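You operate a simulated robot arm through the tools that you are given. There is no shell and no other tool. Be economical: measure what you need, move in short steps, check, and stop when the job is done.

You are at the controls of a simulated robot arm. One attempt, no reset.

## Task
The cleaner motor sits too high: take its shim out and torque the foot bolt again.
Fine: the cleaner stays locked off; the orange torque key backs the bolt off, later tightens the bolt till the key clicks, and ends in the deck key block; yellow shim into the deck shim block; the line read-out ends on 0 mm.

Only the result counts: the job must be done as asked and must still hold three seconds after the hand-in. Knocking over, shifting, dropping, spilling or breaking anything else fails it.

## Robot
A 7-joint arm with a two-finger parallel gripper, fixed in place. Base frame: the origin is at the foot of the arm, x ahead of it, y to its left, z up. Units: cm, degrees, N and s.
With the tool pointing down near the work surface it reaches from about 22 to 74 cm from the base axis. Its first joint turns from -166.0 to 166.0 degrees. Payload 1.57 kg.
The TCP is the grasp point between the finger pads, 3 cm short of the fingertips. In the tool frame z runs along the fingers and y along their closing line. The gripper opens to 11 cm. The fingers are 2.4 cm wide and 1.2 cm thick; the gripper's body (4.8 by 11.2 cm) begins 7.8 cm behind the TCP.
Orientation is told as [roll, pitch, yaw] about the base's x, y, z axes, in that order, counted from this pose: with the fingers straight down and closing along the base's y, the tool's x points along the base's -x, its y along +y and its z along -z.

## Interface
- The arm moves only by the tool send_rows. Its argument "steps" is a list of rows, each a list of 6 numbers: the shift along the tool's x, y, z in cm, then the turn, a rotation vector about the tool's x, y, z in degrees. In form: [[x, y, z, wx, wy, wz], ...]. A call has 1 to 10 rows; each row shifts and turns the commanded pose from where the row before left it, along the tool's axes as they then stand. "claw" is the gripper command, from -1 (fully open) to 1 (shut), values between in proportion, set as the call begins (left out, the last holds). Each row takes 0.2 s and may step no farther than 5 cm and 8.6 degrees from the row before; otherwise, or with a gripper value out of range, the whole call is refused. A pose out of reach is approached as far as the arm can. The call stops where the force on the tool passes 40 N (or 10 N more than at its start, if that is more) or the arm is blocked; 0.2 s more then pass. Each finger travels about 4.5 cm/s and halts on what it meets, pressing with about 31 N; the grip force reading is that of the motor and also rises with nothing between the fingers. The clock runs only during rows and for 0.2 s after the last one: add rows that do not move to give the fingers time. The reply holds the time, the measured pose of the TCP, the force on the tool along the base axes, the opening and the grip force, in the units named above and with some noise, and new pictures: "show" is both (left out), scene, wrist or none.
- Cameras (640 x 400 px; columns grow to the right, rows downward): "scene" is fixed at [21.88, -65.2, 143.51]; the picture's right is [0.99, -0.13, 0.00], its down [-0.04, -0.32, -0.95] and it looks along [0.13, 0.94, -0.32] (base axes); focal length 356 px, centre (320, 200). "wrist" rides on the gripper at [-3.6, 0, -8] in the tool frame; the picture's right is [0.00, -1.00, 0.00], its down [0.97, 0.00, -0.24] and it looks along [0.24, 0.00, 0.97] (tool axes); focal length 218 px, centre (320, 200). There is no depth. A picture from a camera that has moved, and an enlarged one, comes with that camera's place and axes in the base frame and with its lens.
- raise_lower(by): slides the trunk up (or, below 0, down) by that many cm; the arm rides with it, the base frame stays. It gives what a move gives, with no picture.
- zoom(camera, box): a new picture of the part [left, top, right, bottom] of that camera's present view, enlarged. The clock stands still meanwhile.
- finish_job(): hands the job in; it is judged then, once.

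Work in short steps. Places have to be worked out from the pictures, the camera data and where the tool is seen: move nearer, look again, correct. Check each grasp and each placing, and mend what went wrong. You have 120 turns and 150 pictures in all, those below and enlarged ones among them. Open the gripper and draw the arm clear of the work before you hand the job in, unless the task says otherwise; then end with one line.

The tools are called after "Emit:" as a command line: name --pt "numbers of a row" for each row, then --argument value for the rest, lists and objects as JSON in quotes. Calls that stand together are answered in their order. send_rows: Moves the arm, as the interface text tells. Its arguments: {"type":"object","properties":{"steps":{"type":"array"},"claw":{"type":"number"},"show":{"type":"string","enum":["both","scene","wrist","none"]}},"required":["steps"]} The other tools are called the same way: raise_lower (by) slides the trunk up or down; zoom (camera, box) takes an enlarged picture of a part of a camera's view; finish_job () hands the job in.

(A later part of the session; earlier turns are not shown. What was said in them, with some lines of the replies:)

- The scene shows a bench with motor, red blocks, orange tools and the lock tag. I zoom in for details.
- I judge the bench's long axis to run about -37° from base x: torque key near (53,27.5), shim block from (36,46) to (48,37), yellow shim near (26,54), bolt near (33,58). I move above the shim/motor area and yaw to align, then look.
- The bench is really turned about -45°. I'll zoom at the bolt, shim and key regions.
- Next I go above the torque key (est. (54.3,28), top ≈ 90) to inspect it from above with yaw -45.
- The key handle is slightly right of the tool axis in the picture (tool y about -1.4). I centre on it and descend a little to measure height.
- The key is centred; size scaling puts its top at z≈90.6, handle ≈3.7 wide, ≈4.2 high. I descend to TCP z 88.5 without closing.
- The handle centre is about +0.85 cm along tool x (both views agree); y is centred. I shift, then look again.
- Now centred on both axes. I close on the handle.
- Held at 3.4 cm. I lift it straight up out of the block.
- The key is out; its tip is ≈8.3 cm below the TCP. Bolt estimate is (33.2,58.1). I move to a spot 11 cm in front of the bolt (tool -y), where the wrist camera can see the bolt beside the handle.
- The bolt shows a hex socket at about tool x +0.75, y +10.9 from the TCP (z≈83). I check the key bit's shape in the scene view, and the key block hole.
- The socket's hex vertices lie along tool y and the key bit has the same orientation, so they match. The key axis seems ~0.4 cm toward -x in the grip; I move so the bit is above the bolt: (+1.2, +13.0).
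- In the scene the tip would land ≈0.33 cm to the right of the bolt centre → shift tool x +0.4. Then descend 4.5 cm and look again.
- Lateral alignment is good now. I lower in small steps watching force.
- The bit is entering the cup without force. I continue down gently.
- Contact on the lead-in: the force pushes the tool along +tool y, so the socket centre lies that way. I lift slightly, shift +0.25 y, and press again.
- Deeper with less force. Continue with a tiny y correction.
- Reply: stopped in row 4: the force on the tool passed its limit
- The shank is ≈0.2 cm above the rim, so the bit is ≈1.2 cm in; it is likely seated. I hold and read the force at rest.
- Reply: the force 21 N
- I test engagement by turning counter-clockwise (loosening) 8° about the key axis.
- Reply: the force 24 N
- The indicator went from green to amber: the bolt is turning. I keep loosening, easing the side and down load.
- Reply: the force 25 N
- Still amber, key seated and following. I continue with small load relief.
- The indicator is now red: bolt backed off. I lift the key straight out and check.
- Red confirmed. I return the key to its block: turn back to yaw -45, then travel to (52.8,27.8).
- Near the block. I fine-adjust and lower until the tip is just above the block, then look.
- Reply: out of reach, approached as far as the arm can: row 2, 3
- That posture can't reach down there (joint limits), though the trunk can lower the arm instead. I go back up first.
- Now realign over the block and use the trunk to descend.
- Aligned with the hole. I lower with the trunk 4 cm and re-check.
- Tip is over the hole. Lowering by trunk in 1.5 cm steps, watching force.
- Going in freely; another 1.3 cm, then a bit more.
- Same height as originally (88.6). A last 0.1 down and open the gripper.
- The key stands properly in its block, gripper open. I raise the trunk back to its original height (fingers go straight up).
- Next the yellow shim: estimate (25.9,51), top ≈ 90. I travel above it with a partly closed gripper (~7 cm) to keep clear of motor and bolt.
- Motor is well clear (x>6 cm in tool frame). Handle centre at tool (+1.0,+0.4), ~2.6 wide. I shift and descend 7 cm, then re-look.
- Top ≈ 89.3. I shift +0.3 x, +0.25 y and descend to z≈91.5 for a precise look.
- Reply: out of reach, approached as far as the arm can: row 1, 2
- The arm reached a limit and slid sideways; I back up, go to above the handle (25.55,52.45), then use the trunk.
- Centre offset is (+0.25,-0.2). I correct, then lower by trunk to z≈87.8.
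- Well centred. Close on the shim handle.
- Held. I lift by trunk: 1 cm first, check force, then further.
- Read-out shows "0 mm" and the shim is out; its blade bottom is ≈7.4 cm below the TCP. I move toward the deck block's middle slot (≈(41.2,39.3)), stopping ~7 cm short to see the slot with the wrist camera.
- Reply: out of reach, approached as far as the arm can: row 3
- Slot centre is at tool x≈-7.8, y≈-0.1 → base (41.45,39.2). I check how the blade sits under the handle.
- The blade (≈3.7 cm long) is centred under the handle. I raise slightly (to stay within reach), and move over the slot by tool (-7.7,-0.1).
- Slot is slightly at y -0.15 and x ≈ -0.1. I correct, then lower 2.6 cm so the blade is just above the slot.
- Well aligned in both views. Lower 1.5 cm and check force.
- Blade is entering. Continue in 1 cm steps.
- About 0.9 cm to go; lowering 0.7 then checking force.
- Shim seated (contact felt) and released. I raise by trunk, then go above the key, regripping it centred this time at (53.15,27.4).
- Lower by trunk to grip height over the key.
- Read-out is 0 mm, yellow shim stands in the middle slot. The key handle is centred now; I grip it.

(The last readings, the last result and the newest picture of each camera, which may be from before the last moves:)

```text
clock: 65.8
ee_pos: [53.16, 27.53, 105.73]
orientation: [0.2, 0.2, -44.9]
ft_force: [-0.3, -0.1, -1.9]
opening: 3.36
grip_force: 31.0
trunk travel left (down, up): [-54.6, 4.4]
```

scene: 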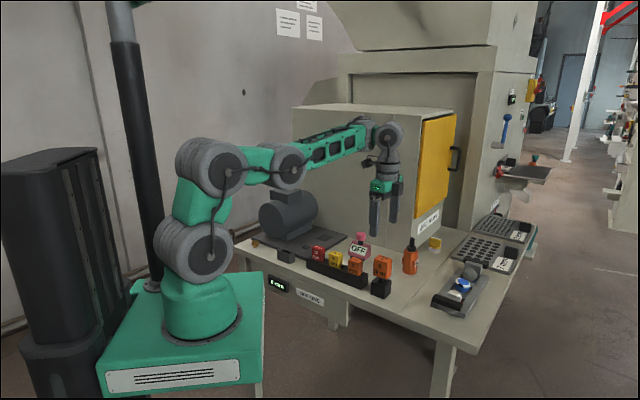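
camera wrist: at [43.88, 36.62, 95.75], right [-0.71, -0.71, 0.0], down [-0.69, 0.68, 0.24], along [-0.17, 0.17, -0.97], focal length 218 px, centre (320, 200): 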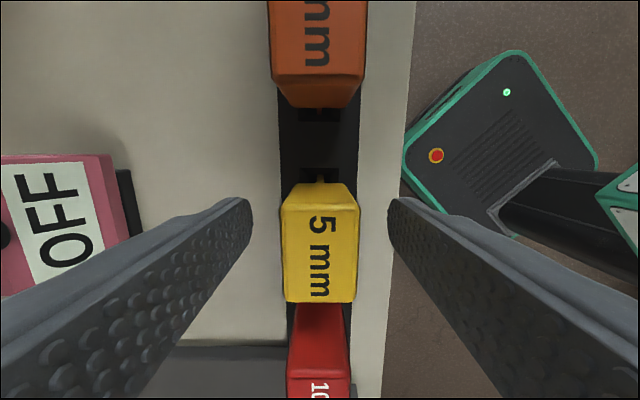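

Key gripped (opening 3.4). Travel to the bolt at height, target key axis (32.6,59.12), then yaw to +19 (where the bolt's hex was left).

Emit:
send_rows --pt "4.61 0.97 0 0 0 0" --pt "4.61 0.97 0 0 0 0" --pt "4.61 0.97 0 0 0 0" --pt "4.61 0.97 0 0 0 0" --pt "4.61 0.97 0 0 0 0" --pt "4.61 0.97 0 0 0 0" --pt "4.61 0.97 0 0 0 0" --pt "4.61 0.97 0 0 0 0" --pt "0 0 0 0 0 0" --show "none"

Emit:
send_rows --pt "0 0 0 0 0 -8" --pt "0 0 0 0 0 -8" --pt "0 0 0 0 0 -8" --pt "0 0 0 0 0 -8" --pt "0 0 0 0 0 -8" --pt "0 0 0 0 0 -8" --pt "0 0 0 0 0 -8" --pt "0 0 0 0 0 -8" --pt "0 0 0 0 0 0" --show "both"

```text
clock: 67.8
ee_pos: [32.41, 59.06, 105.55]
orientation: [0.2, 0.0, -44.9]
ft_force: [-0.5, -0.7, -2.2]
opening: 3.39
grip_force: 30.7
trunk travel left (down, up): [-54.6, 4.4]
```

```text
clock: 69.8
ee_pos: [32.49, 58.98, 105.7]
orientation: [0.2, -0.2, 19.2]
ft_force: [0.8, -0.5, -1.5]
opening: 3.38
grip_force: 30.5
trunk travel left (down, up): [-54.6, 4.4]
camera wrist: at [35.83, 60.2, 113.71], right [0.33, -0.94, 0.0], down [-0.92, -0.32, 0.24], along [-0.23, -0.07, -0.97], focal length 218 px, centre (320, 200)
```

scene: 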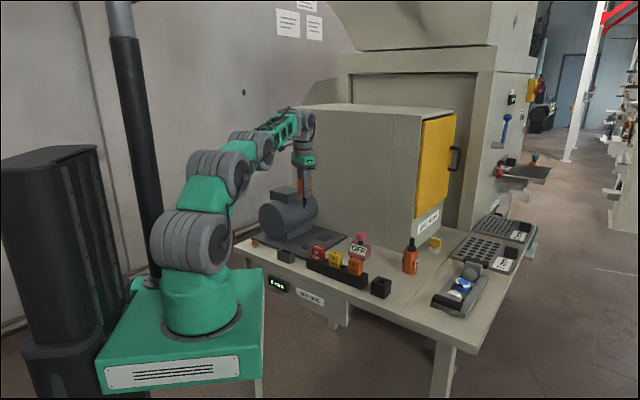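
wrist: 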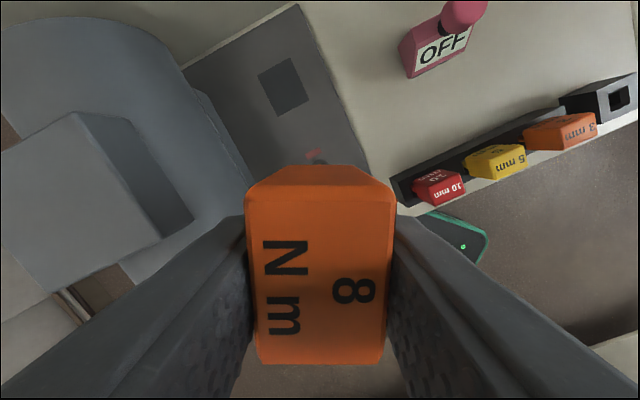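

Lower with the trunk until the tip is just above the bolt, and compare in the scene view.

Emit:
send_rows --pt "-0.1 0.05 0 0 0 0" --pt "0 0 0 0 0 0" --show "none"

Emit:
raise_lower --by -12.4

Emit:
zoom --camera "scene" --box '[290, 220, 330, 260]'

```text
clock: 70.4
ee_pos: [32.6, 59.06, 105.73]
orientation: [0.2, -0.2, 19.1]
ft_force: [0.2, 0.2, -2.4]
opening: 3.37
grip_force: 30.5
trunk travel left (down, up): [-54.6, 4.4]
```

```text
clock: 72.0
ee_pos: [32.62, 59.01, 93.36]
orientation: [0.1, -0.2, 19.2]
ft_force: [-0.7, 0.7, -0.6]
opening: 3.38
grip_force: 31.1
trunk travel left (down, up): [-42.2, 16.8]
```

```text
10.00 times, centred on (310, 240) of scene
camera zoom: at [21.88, -65.2, 143.51], right [0.99, -0.13, 0.0], down [-0.04, -0.32, -0.95], along [0.13, 0.94, -0.32], focal length 3556 px, centre (420, -200)
```

zoom: 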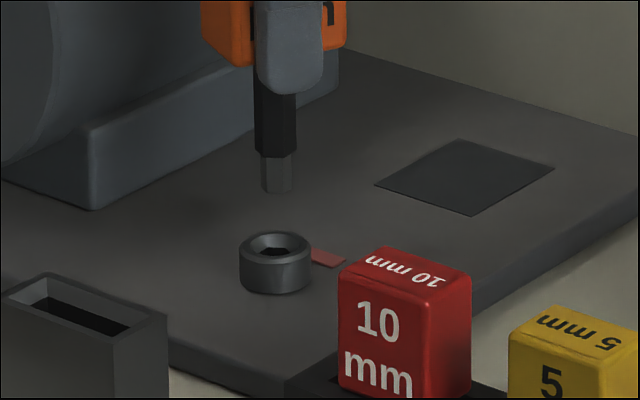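

Tip is ≈0.1 cm right of the bolt axis: tiny correction, then lower.

Emit:
send_rows --pt "0.08 0 0 0 0 0" --pt "0 0 0 0 0 0" --show "none"

Emit:
raise_lower --by -2.2

Emit:
raise_lower --by -0.5

Emit:
zoom --camera "scene" --box '[300, 230, 320, 250]'

```text
clock: 72.6
ee_pos: [32.58, 59.1, 93.25]
orientation: [0.1, -0.2, 19.1]
ft_force: [-1.1, 0.6, -3.0]
opening: 3.4
grip_force: 31.0
trunk travel left (down, up): [-42.2, 16.8]
```

```text
clock: 73.2
ee_pos: [32.45, 58.93, 91.16]
orientation: [0.2, -0.1, 19.0]
ft_force: [0.4, -0.4, -2.2]
opening: 3.38
grip_force: 31.2
trunk travel left (down, up): [-39.9, 19.0]
```

```text
clock: 73.8
ee_pos: [32.42, 58.93, 90.53]
orientation: [0.3, -0.2, 19.0]
ft_force: [0.3, 0.0, -2.3]
opening: 3.39
grip_force: 31.3
trunk travel left (down, up): [-39.4, 19.6]
```

```text
16.00 times, centred on (310, 240) of scene
camera zoom: at [21.88, -65.2, 143.51], right [0.99, -0.13, 0.0], down [-0.04, -0.32, -0.95], along [0.13, 0.94, -0.32], focal length 5690 px, centre (480, -440)
```

zoom: 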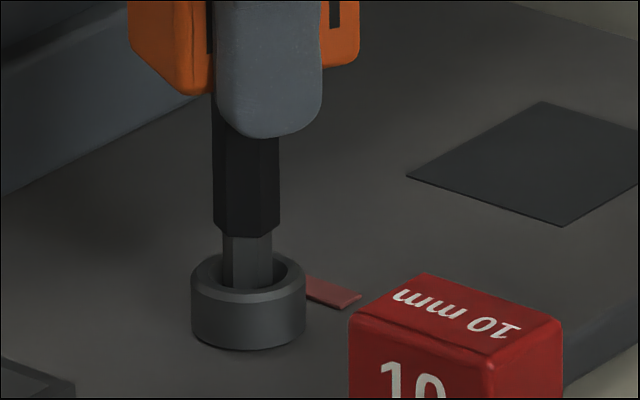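

No contact yet; lower in 0.3 steps.

Emit:
raise_lower --by -0.3

Emit:
raise_lower --by -0.3

```text
clock: 74.3
ee_pos: [32.5, 58.97, 90.32]
orientation: [0.1, -0.2, 19.0]
ft_force: [0.1, -1.2, 0.8]
opening: 3.39
grip_force: 31.1
trunk travel left (down, up): [-39.1, 19.8]
```

```text
clock: 74.8
ee_pos: [32.48, 58.87, 90.24]
orientation: [0.4, -0.2, 19.0]
ft_force: [0.5, -5.9, 12.4]
opening: 3.38
grip_force: 31.3
trunk travel left (down, up): [-38.8, 20.2]
```

Contact on the cone pushes toward -y. I shift -0.15 in base y.

Emit:
send_rows --pt "0.05 -0.14 0 0 0 0" --pt "0 0 0 0 0 0" --show "none"

Emit:
raise_lower --by -0.2

```text
clock: 75.4
ee_pos: [32.47, 58.81, 89.96]
orientation: [0.2, -0.2, 19.1]
ft_force: [-1.1, 1.0, 0.1]
opening: 3.37
grip_force: 31.6
trunk travel left (down, up): [-38.8, 20.2]
```

```text
clock: 75.9
ee_pos: [32.48, 58.78, 89.94]
orientation: [0.1, -0.2, 19.1]
ft_force: [-1.6, -0.3, 6.3]
opening: 3.39
grip_force: 31.0
trunk travel left (down, up): [-38.6, 20.4]
```

It dropped in and bottoms at 89.95, same depth as before. Now tighten: clockwise 24° first.

Emit:
send_rows --pt "0 0 0 0 0 8" --pt "0 0 0 0 0 8" --pt "0 0 0 0 0 8" --pt "0 0 0 0 0 0" --show "none"

Emit:
zoom --camera "scene" --box '[300, 225, 325, 250]'

```text
clock: 76.9
ee_pos: [32.4, 59.01, 89.91]
orientation: [0.4, -0.2, -4.9]
ft_force: [-1.0, 12.6, 11.9]
opening: 3.39
grip_force: 30.8
trunk travel left (down, up): [-38.6, 20.4]
```

```text
16.00 times, centred on (312, 238) of scene
camera zoom: at [21.88, -65.2, 143.51], right [0.99, -0.13, 0.0], down [-0.04, -0.32, -0.95], along [0.13, 0.94, -0.32], focal length 5690 px, centre (440, -400)
```

zoom: 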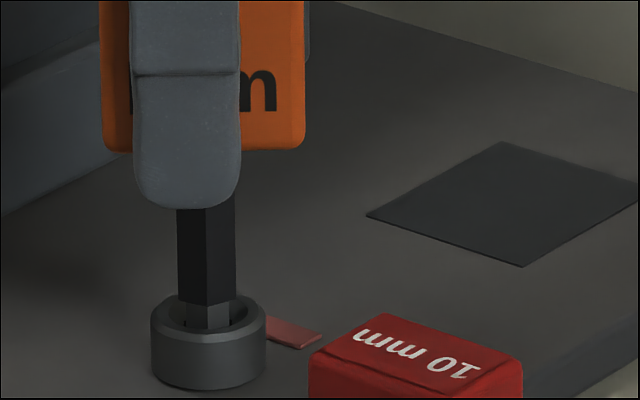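

Still red; side force +12 N in y, so I relieve with +0.12 y and keep turning.

Emit:
send_rows --pt "0 0.12 -0.05 0 0 8" --pt "0 0.03 0 0 0 8" --pt "0 0 0 0 0 8" --pt "0 0 0 0 0 0" --show "none"

Emit:
zoom --camera "scene" --box '[300, 225, 325, 250]'

```text
clock: 77.9
ee_pos: [32.52, 59.04, 89.85]
orientation: [0.4, -0.1, -29.0]
ft_force: [-0.1, 20.6, 13.3]
opening: 3.38
grip_force: 30.5
trunk travel left (down, up): [-38.6, 20.4]
```

```text
16.00 times, centred on (312, 238) of scene
camera zoom: at [21.88, -65.2, 143.51], right [0.99, -0.13, 0.0], down [-0.04, -0.32, -0.95], along [0.13, 0.94, -0.32], focal length 5690 px, centre (440, -400)
```

zoom: 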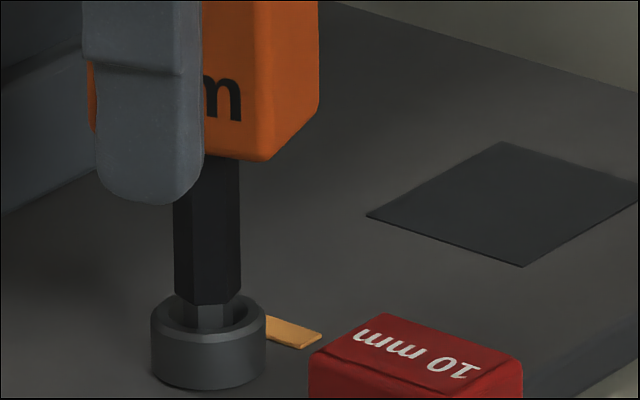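

Amber now. I relieve the +y side load (base +0.3 y) and continue with smaller turns.

Emit:
send_rows --pt "0.14 0.26 -0.05 0 0 0" --pt "0 0 0 0 0 5" --pt "0 0 0 0 0 5" --pt "0 0 0 0 0 0" --show "none"

Emit:
zoom --camera "scene" --box '[300, 225, 325, 250]'

```text
clock: 78.9
ee_pos: [32.48, 59.24, 89.97]
orientation: [0.3, 0.1, -39.1]
ft_force: [4.6, 1.3, 10.8]
opening: 3.4
grip_force: 31.1
trunk travel left (down, up): [-38.6, 20.4]
```

```text
16.00 times, centred on (312, 238) of scene
camera zoom: at [21.88, -65.2, 143.51], right [0.99, -0.13, 0.0], down [-0.04, -0.32, -0.95], along [0.13, 0.94, -0.32], focal length 5690 px, centre (440, -400)
```

zoom: 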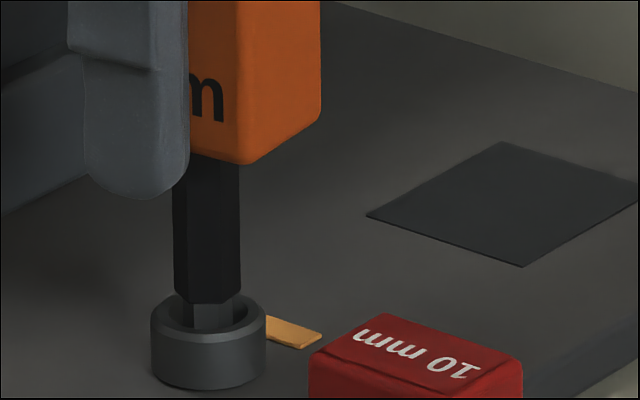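

Loads are low. Continue by 6°.

Emit:
send_rows --pt "0 0 0 0 0 3" --pt "0 0 0 0 0 3" --pt "0 0 0 0 0 0" --show "none"

Emit:
zoom --camera "scene" --box '[300, 225, 325, 250]'

```text
clock: 79.7
ee_pos: [32.67, 59.23, 89.95]
orientation: [0.2, 0.1, -45.1]
ft_force: [10.1, 0.5, 8.9]
opening: 3.4
grip_force: 31.0
trunk travel left (down, up): [-38.6, 20.4]
```

```text
16.00 times, centred on (312, 238) of scene
camera zoom: at [21.88, -65.2, 143.51], right [0.99, -0.13, 0.0], down [-0.04, -0.32, -0.95], along [0.13, 0.94, -0.32], focal length 5690 px, centre (440, -400)
```

zoom: 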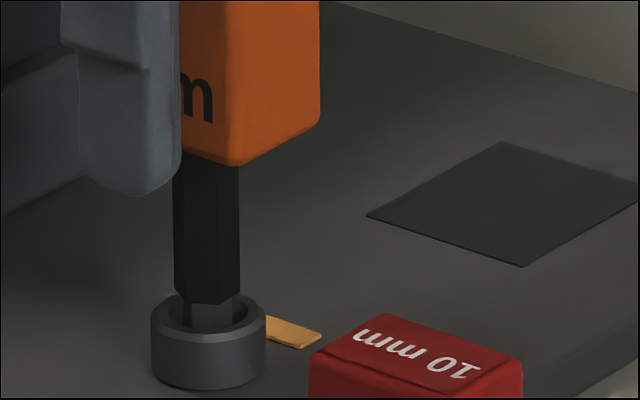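

Still amber; there is some play. Continue in 3° steps with slight relief.

Emit:
send_rows --pt "-0.08 0.08 0 0 0 3" --pt "0 0 0 0 0 2" --pt "0 0 0 0 0 0" --show "none"

Emit:
zoom --camera "scene" --box '[300, 225, 325, 250]'

```text
clock: 80.5
ee_pos: [32.61, 59.22, 89.82]
orientation: [0.4, 0.0, -49.9]
ft_force: [5.6, 4.0, 8.2]
opening: 3.39
grip_force: 31.0
trunk travel left (down, up): [-38.6, 20.4]
```

```text
16.00 times, centred on (312, 238) of scene
camera zoom: at [21.88, -65.2, 143.51], right [0.99, -0.13, 0.0], down [-0.04, -0.32, -0.95], along [0.13, 0.94, -0.32], focal length 5690 px, centre (440, -400)
```

zoom: 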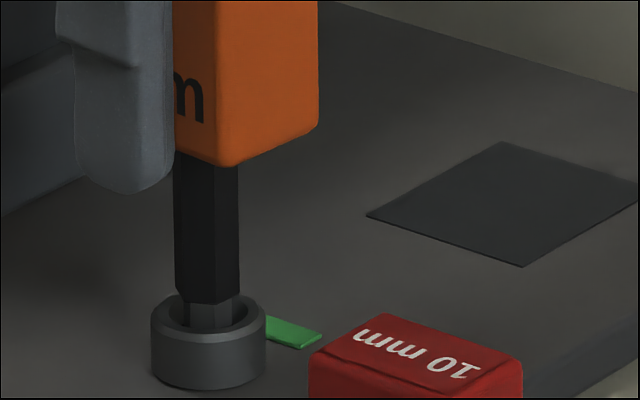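

Green again. I check the key handle and surroundings for a click sign before deciding.

Emit:
zoom --camera "wrist" --box '[0, 0, 640, 400]'

Emit:
zoom --camera "scene" --box '[230, 170, 430, 310]'

```text
1.00 times, centred on (320, 200) of wrist
camera zoom: at [34.84, 56.61, 97.91], right [-0.77, -0.64, 0.0], down [-0.63, 0.74, 0.24], along [-0.15, 0.19, -0.97], focal length 218 px, centre (320, 200)
```

zoom: 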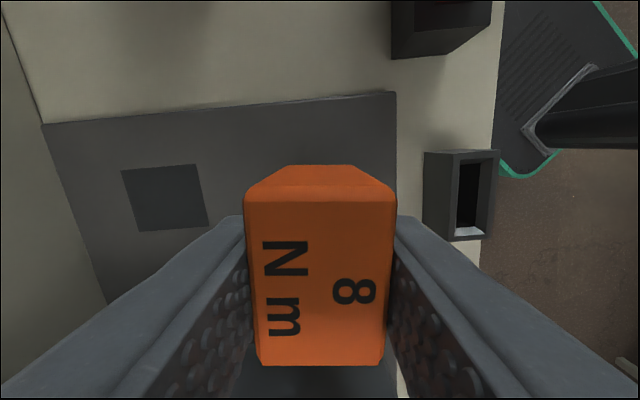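

```text
2.86 times, centred on (330, 240) of scene
camera zoom: at [21.88, -65.2, 143.51], right [0.99, -0.13, 0.0], down [-0.04, -0.32, -0.95], along [0.13, 0.94, -0.32], focal length 1016 px, centre (291, 86)
```

zoom: 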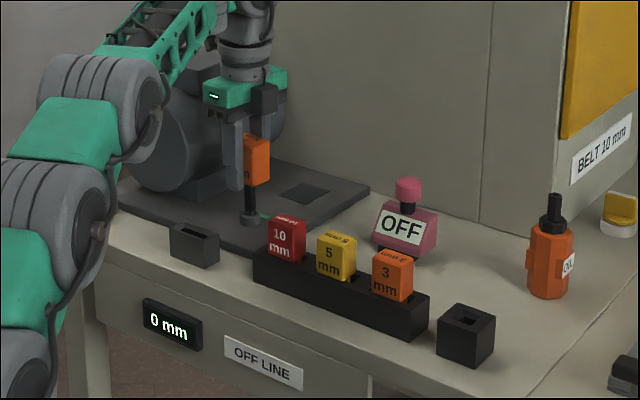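

Green with 0 mm. I turn 2° more, gently, to make sure the torque stop is really reached, and read the reaction.

Emit:
send_rows --pt "0 0 0 0 0 1" --pt "0 0 0 0 0 1" --pt "0 0 0 0 0 0" --show "none"

Emit:
zoom --camera "scene" --box '[300, 225, 325, 250]'

```text
clock: 81.3
ee_pos: [32.65, 59.21, 89.99]
orientation: [0.2, 0.1, -51.9]
ft_force: [2.8, 7.0, 7.5]
opening: 3.39
grip_force: 30.7
trunk travel left (down, up): [-38.6, 20.4]
```

```text
16.00 times, centred on (312, 238) of scene
camera zoom: at [21.88, -65.2, 143.51], right [0.99, -0.13, 0.0], down [-0.04, -0.32, -0.95], along [0.13, 0.94, -0.32], focal length 5690 px, centre (440, -400)
```

zoom: 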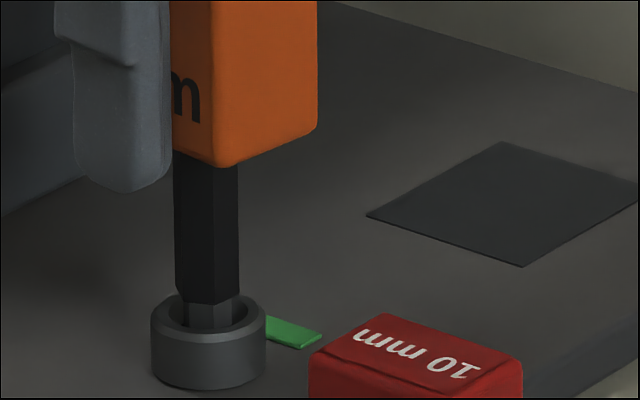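

Stable green. I lift the key straight out with the trunk and check the indicator.

Emit:
raise_lower --by 3

Emit:
raise_lower --by 12.5

Emit:
zoom --camera "scene" --box '[250, 180, 350, 290]'

```text
clock: 82.1
ee_pos: [32.71, 59.2, 92.82]
orientation: [0.2, 0.1, -52.0]
ft_force: [-0.5, -0.5, -1.9]
opening: 3.36
grip_force: 30.2
trunk travel left (down, up): [-41.6, 17.4]
```

```text
clock: 83.6
ee_pos: [32.66, 59.27, 105.35]
orientation: [0.3, 0.0, -51.9]
ft_force: [-0.2, -0.3, -2.2]
opening: 3.38
grip_force: 31.1
trunk travel left (down, up): [-54.2, 4.8]
```

```text
3.64 times, centred on (300, 235) of scene
camera zoom: at [21.88, -65.2, 143.51], right [0.99, -0.13, 0.0], down [-0.04, -0.32, -0.95], along [0.13, 0.94, -0.32], focal length 1293 px, centre (393, 73)
```

zoom: 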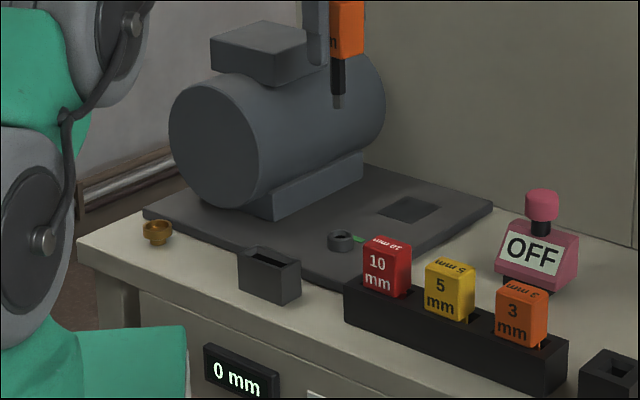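

Green, 0 mm, OFF intact. Return the key to its block: yaw -45, to (53.17,27.42).

Emit:
send_rows --pt "0 0 0 0 0 -7" --pt "-4.62 -1.0 0 0 0 0" --pt "-4.62 -1.0 0 0 0 0" --pt "-4.62 -1.0 0 0 0 0" --pt "-4.62 -1.0 0 0 0 0" --pt "-4.62 -1.0 0 0 0 0" --pt "-4.62 -1.0 0 0 0 0" --pt "-4.62 -1.0 0 0 0 0" --pt "-4.62 -1.0 0 0 0 0" --pt "0 0 0 0 0 0" --show "none"

```text
clock: 85.8
ee_pos: [53.22, 27.55, 105.31]
orientation: [0.2, 0.2, -44.9]
ft_force: [0.9, -0.6, -1.6]
opening: 3.36
grip_force: 31.2
trunk travel left (down, up): [-54.2, 4.8]
```

Lower by trunk until the tip is just above the block and compare.

Emit:
send_rows --pt "-0.03 -0.1 0 0 0 0" --pt "0 0 0 0 0 0" --show "none"

Emit:
raise_lower --by -12.1

Emit:
zoom --camera "scene" --box '[360, 255, 410, 305]'

```text
clock: 86.4
ee_pos: [53.21, 27.46, 105.23]
orientation: [0.3, 0.1, -45.0]
ft_force: [0.3, 0.4, -2.1]
opening: 3.39
grip_force: 30.9
trunk travel left (down, up): [-54.2, 4.8]
```

```text
clock: 87.9
ee_pos: [53.13, 27.32, 93.18]
orientation: [0.2, 0.2, -44.8]
ft_force: [-0.1, -0.3, -2.2]
opening: 3.4
grip_force: 30.7
trunk travel left (down, up): [-42.0, 16.9]
```

```text
8.00 times, centred on (385, 280) of scene
camera zoom: at [21.88, -65.2, 143.51], right [0.99, -0.13, 0.0], down [-0.04, -0.32, -0.95], along [0.13, 0.94, -0.32], focal length 2845 px, centre (-200, -440)
```

zoom: 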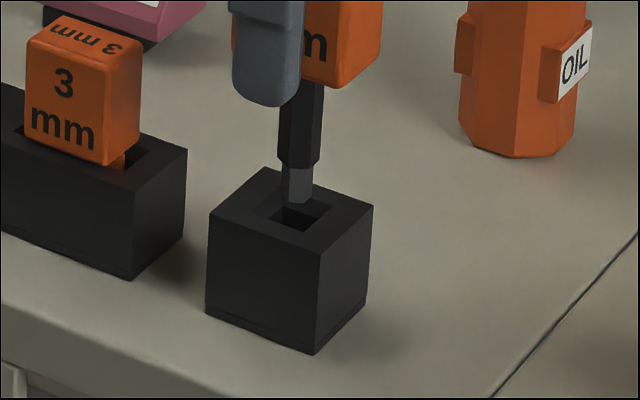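

Same picture as the earlier successful insertion. Lower stepwise.

Emit:
raise_lower --by -1.5

Emit:
raise_lower --by -1.3

Emit:
raise_lower --by -1.0

Emit:
zoom --camera "scene" --box '[360, 255, 410, 305]'

```text
clock: 88.6
ee_pos: [53.22, 27.35, 91.7]
orientation: [0.2, 0.1, -44.8]
ft_force: [-0.9, -0.3, -1.0]
opening: 3.37
grip_force: 31.1
trunk travel left (down, up): [-40.6, 18.4]
```

```text
clock: 89.2
ee_pos: [53.22, 27.47, 90.26]
orientation: [0.2, 0.1, -44.9]
ft_force: [-1.2, 0.6, -2.8]
opening: 3.38
grip_force: 31.4
trunk travel left (down, up): [-39.2, 19.8]
```

```text
clock: 89.8
ee_pos: [53.21, 27.48, 89.35]
orientation: [0.2, 0.1, -44.9]
ft_force: [-2.1, 1.1, -2.9]
opening: 3.38
grip_force: 30.3
trunk travel left (down, up): [-38.2, 20.8]
```

```text
8.00 times, centred on (385, 280) of scene
camera zoom: at [21.88, -65.2, 143.51], right [0.99, -0.13, 0.0], down [-0.04, -0.32, -0.95], along [0.13, 0.94, -0.32], focal length 2845 px, centre (-200, -440)
```

zoom: 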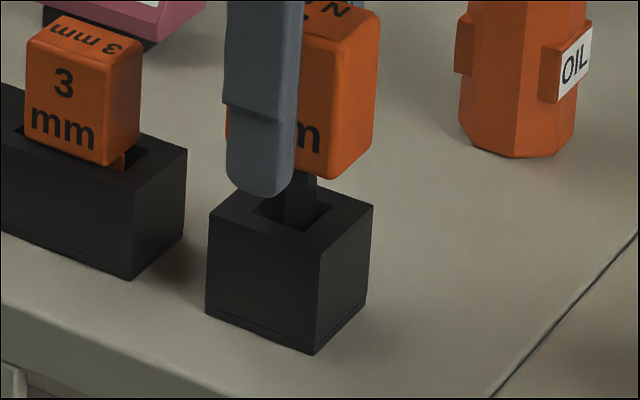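

Going in well. Last 0.7 cm, then release.

Emit:
raise_lower --by -0.65

Emit:
raise_lower --by -0.1

Emit:
send_rows --pt "0 0 0 0 0 0" --pt "0 0 0 0 0 0" --pt "0 0 0 0 0 0" --pt "0 0 0 0 0 0" --pt "0 0 0 0 0 0" --claw -1 --show "wrist"

```text
clock: 90.3
ee_pos: [53.22, 27.38, 88.65]
orientation: [0.2, 0.1, -44.9]
ft_force: [-1.3, 3.4, -3.1]
opening: 3.41
grip_force: 31.0
trunk travel left (down, up): [-37.6, 21.4]
```

```text
clock: 90.8
ee_pos: [53.17, 27.43, 88.61]
orientation: [0.2, 0.1, -44.9]
ft_force: [-2.4, 3.4, -0.4]
opening: 3.4
grip_force: 30.8
trunk travel left (down, up): [-37.5, 21.5]
```

```text
clock: 92.0
ee_pos: [53.13, 27.46, 88.66]
orientation: [0.2, 0.2, -44.8]
ft_force: [0.5, 0.1, -0.5]
opening: 10.98
grip_force: 0.1
trunk travel left (down, up): [-37.5, 21.5]
camera wrist: at [55.65, 24.94, 96.61], right [-0.71, -0.71, 0.0], down [-0.69, 0.68, 0.24], along [-0.17, 0.17, -0.97], focal length 218 px, centre (320, 200)
```

wrist: 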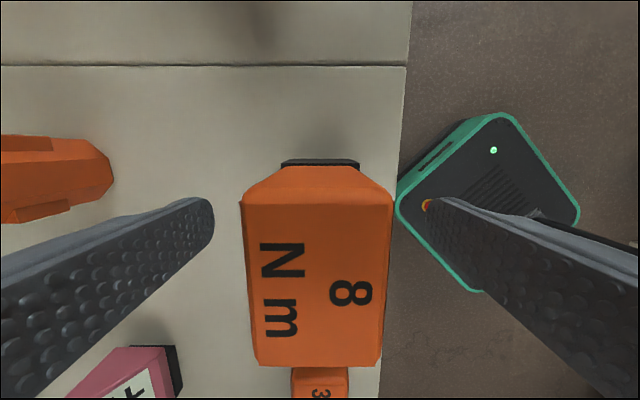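

Key released in its block. I raise the trunk clear and inspect the final state.

Emit:
raise_lower --by 20

Emit:
zoom --camera "scene" --box '[230, 190, 430, 310]'

Emit:
zoom --camera "scene" --box '[300, 225, 400, 305]'

```text
clock: 94.2
ee_pos: [53.2, 27.41, 108.63]
orientation: [0.2, 0.1, -44.9]
ft_force: [-0.1, -0.1, -0.1]
opening: 10.99
grip_force: 0.1
trunk travel left (down, up): [-57.5, 1.5]
```

```text
3.20 times, centred on (330, 250) of scene
camera zoom: at [21.88, -65.2, 143.51], right [0.99, -0.13, 0.0], down [-0.04, -0.32, -0.95], along [0.13, 0.94, -0.32], focal length 1138 px, centre (288, 40)
```

zoom: 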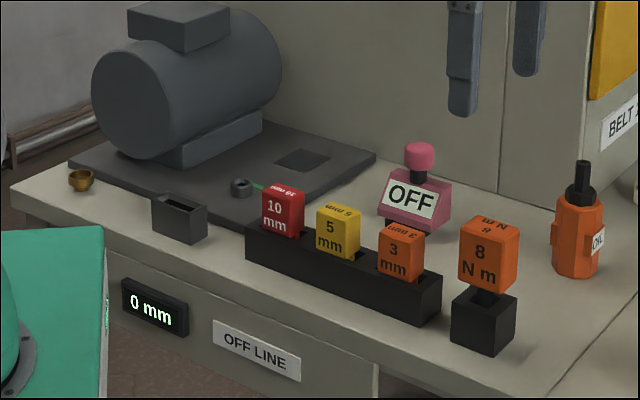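

```text
5.00 times, centred on (350, 265) of scene
camera zoom: at [21.88, -65.2, 143.51], right [0.99, -0.13, 0.0], down [-0.04, -0.32, -0.95], along [0.13, 0.94, -0.32], focal length 1778 px, centre (170, -125)
```

zoom: 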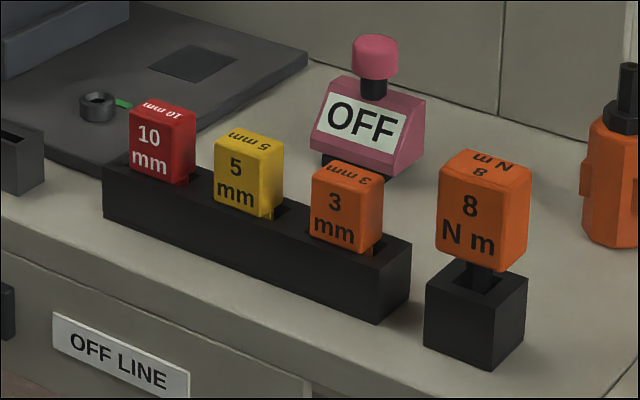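

Everything is in place: the bolt indicator is green, the read-out shows 0 mm, the shim and key are in their blocks, the lock-off is untouched, and the arm is clear with the gripper open. I hand the job in.

Emit:
finish_job

```text
The job is handed in.
```

The job is handed in: the yellow shim is out and in the deck shim block, the foot bolt is tight again (its marker is green; the click itself gave no separate signal), the torque key is in its deck block, the read-out shows 0 mm, and the cleaner is still locked off.
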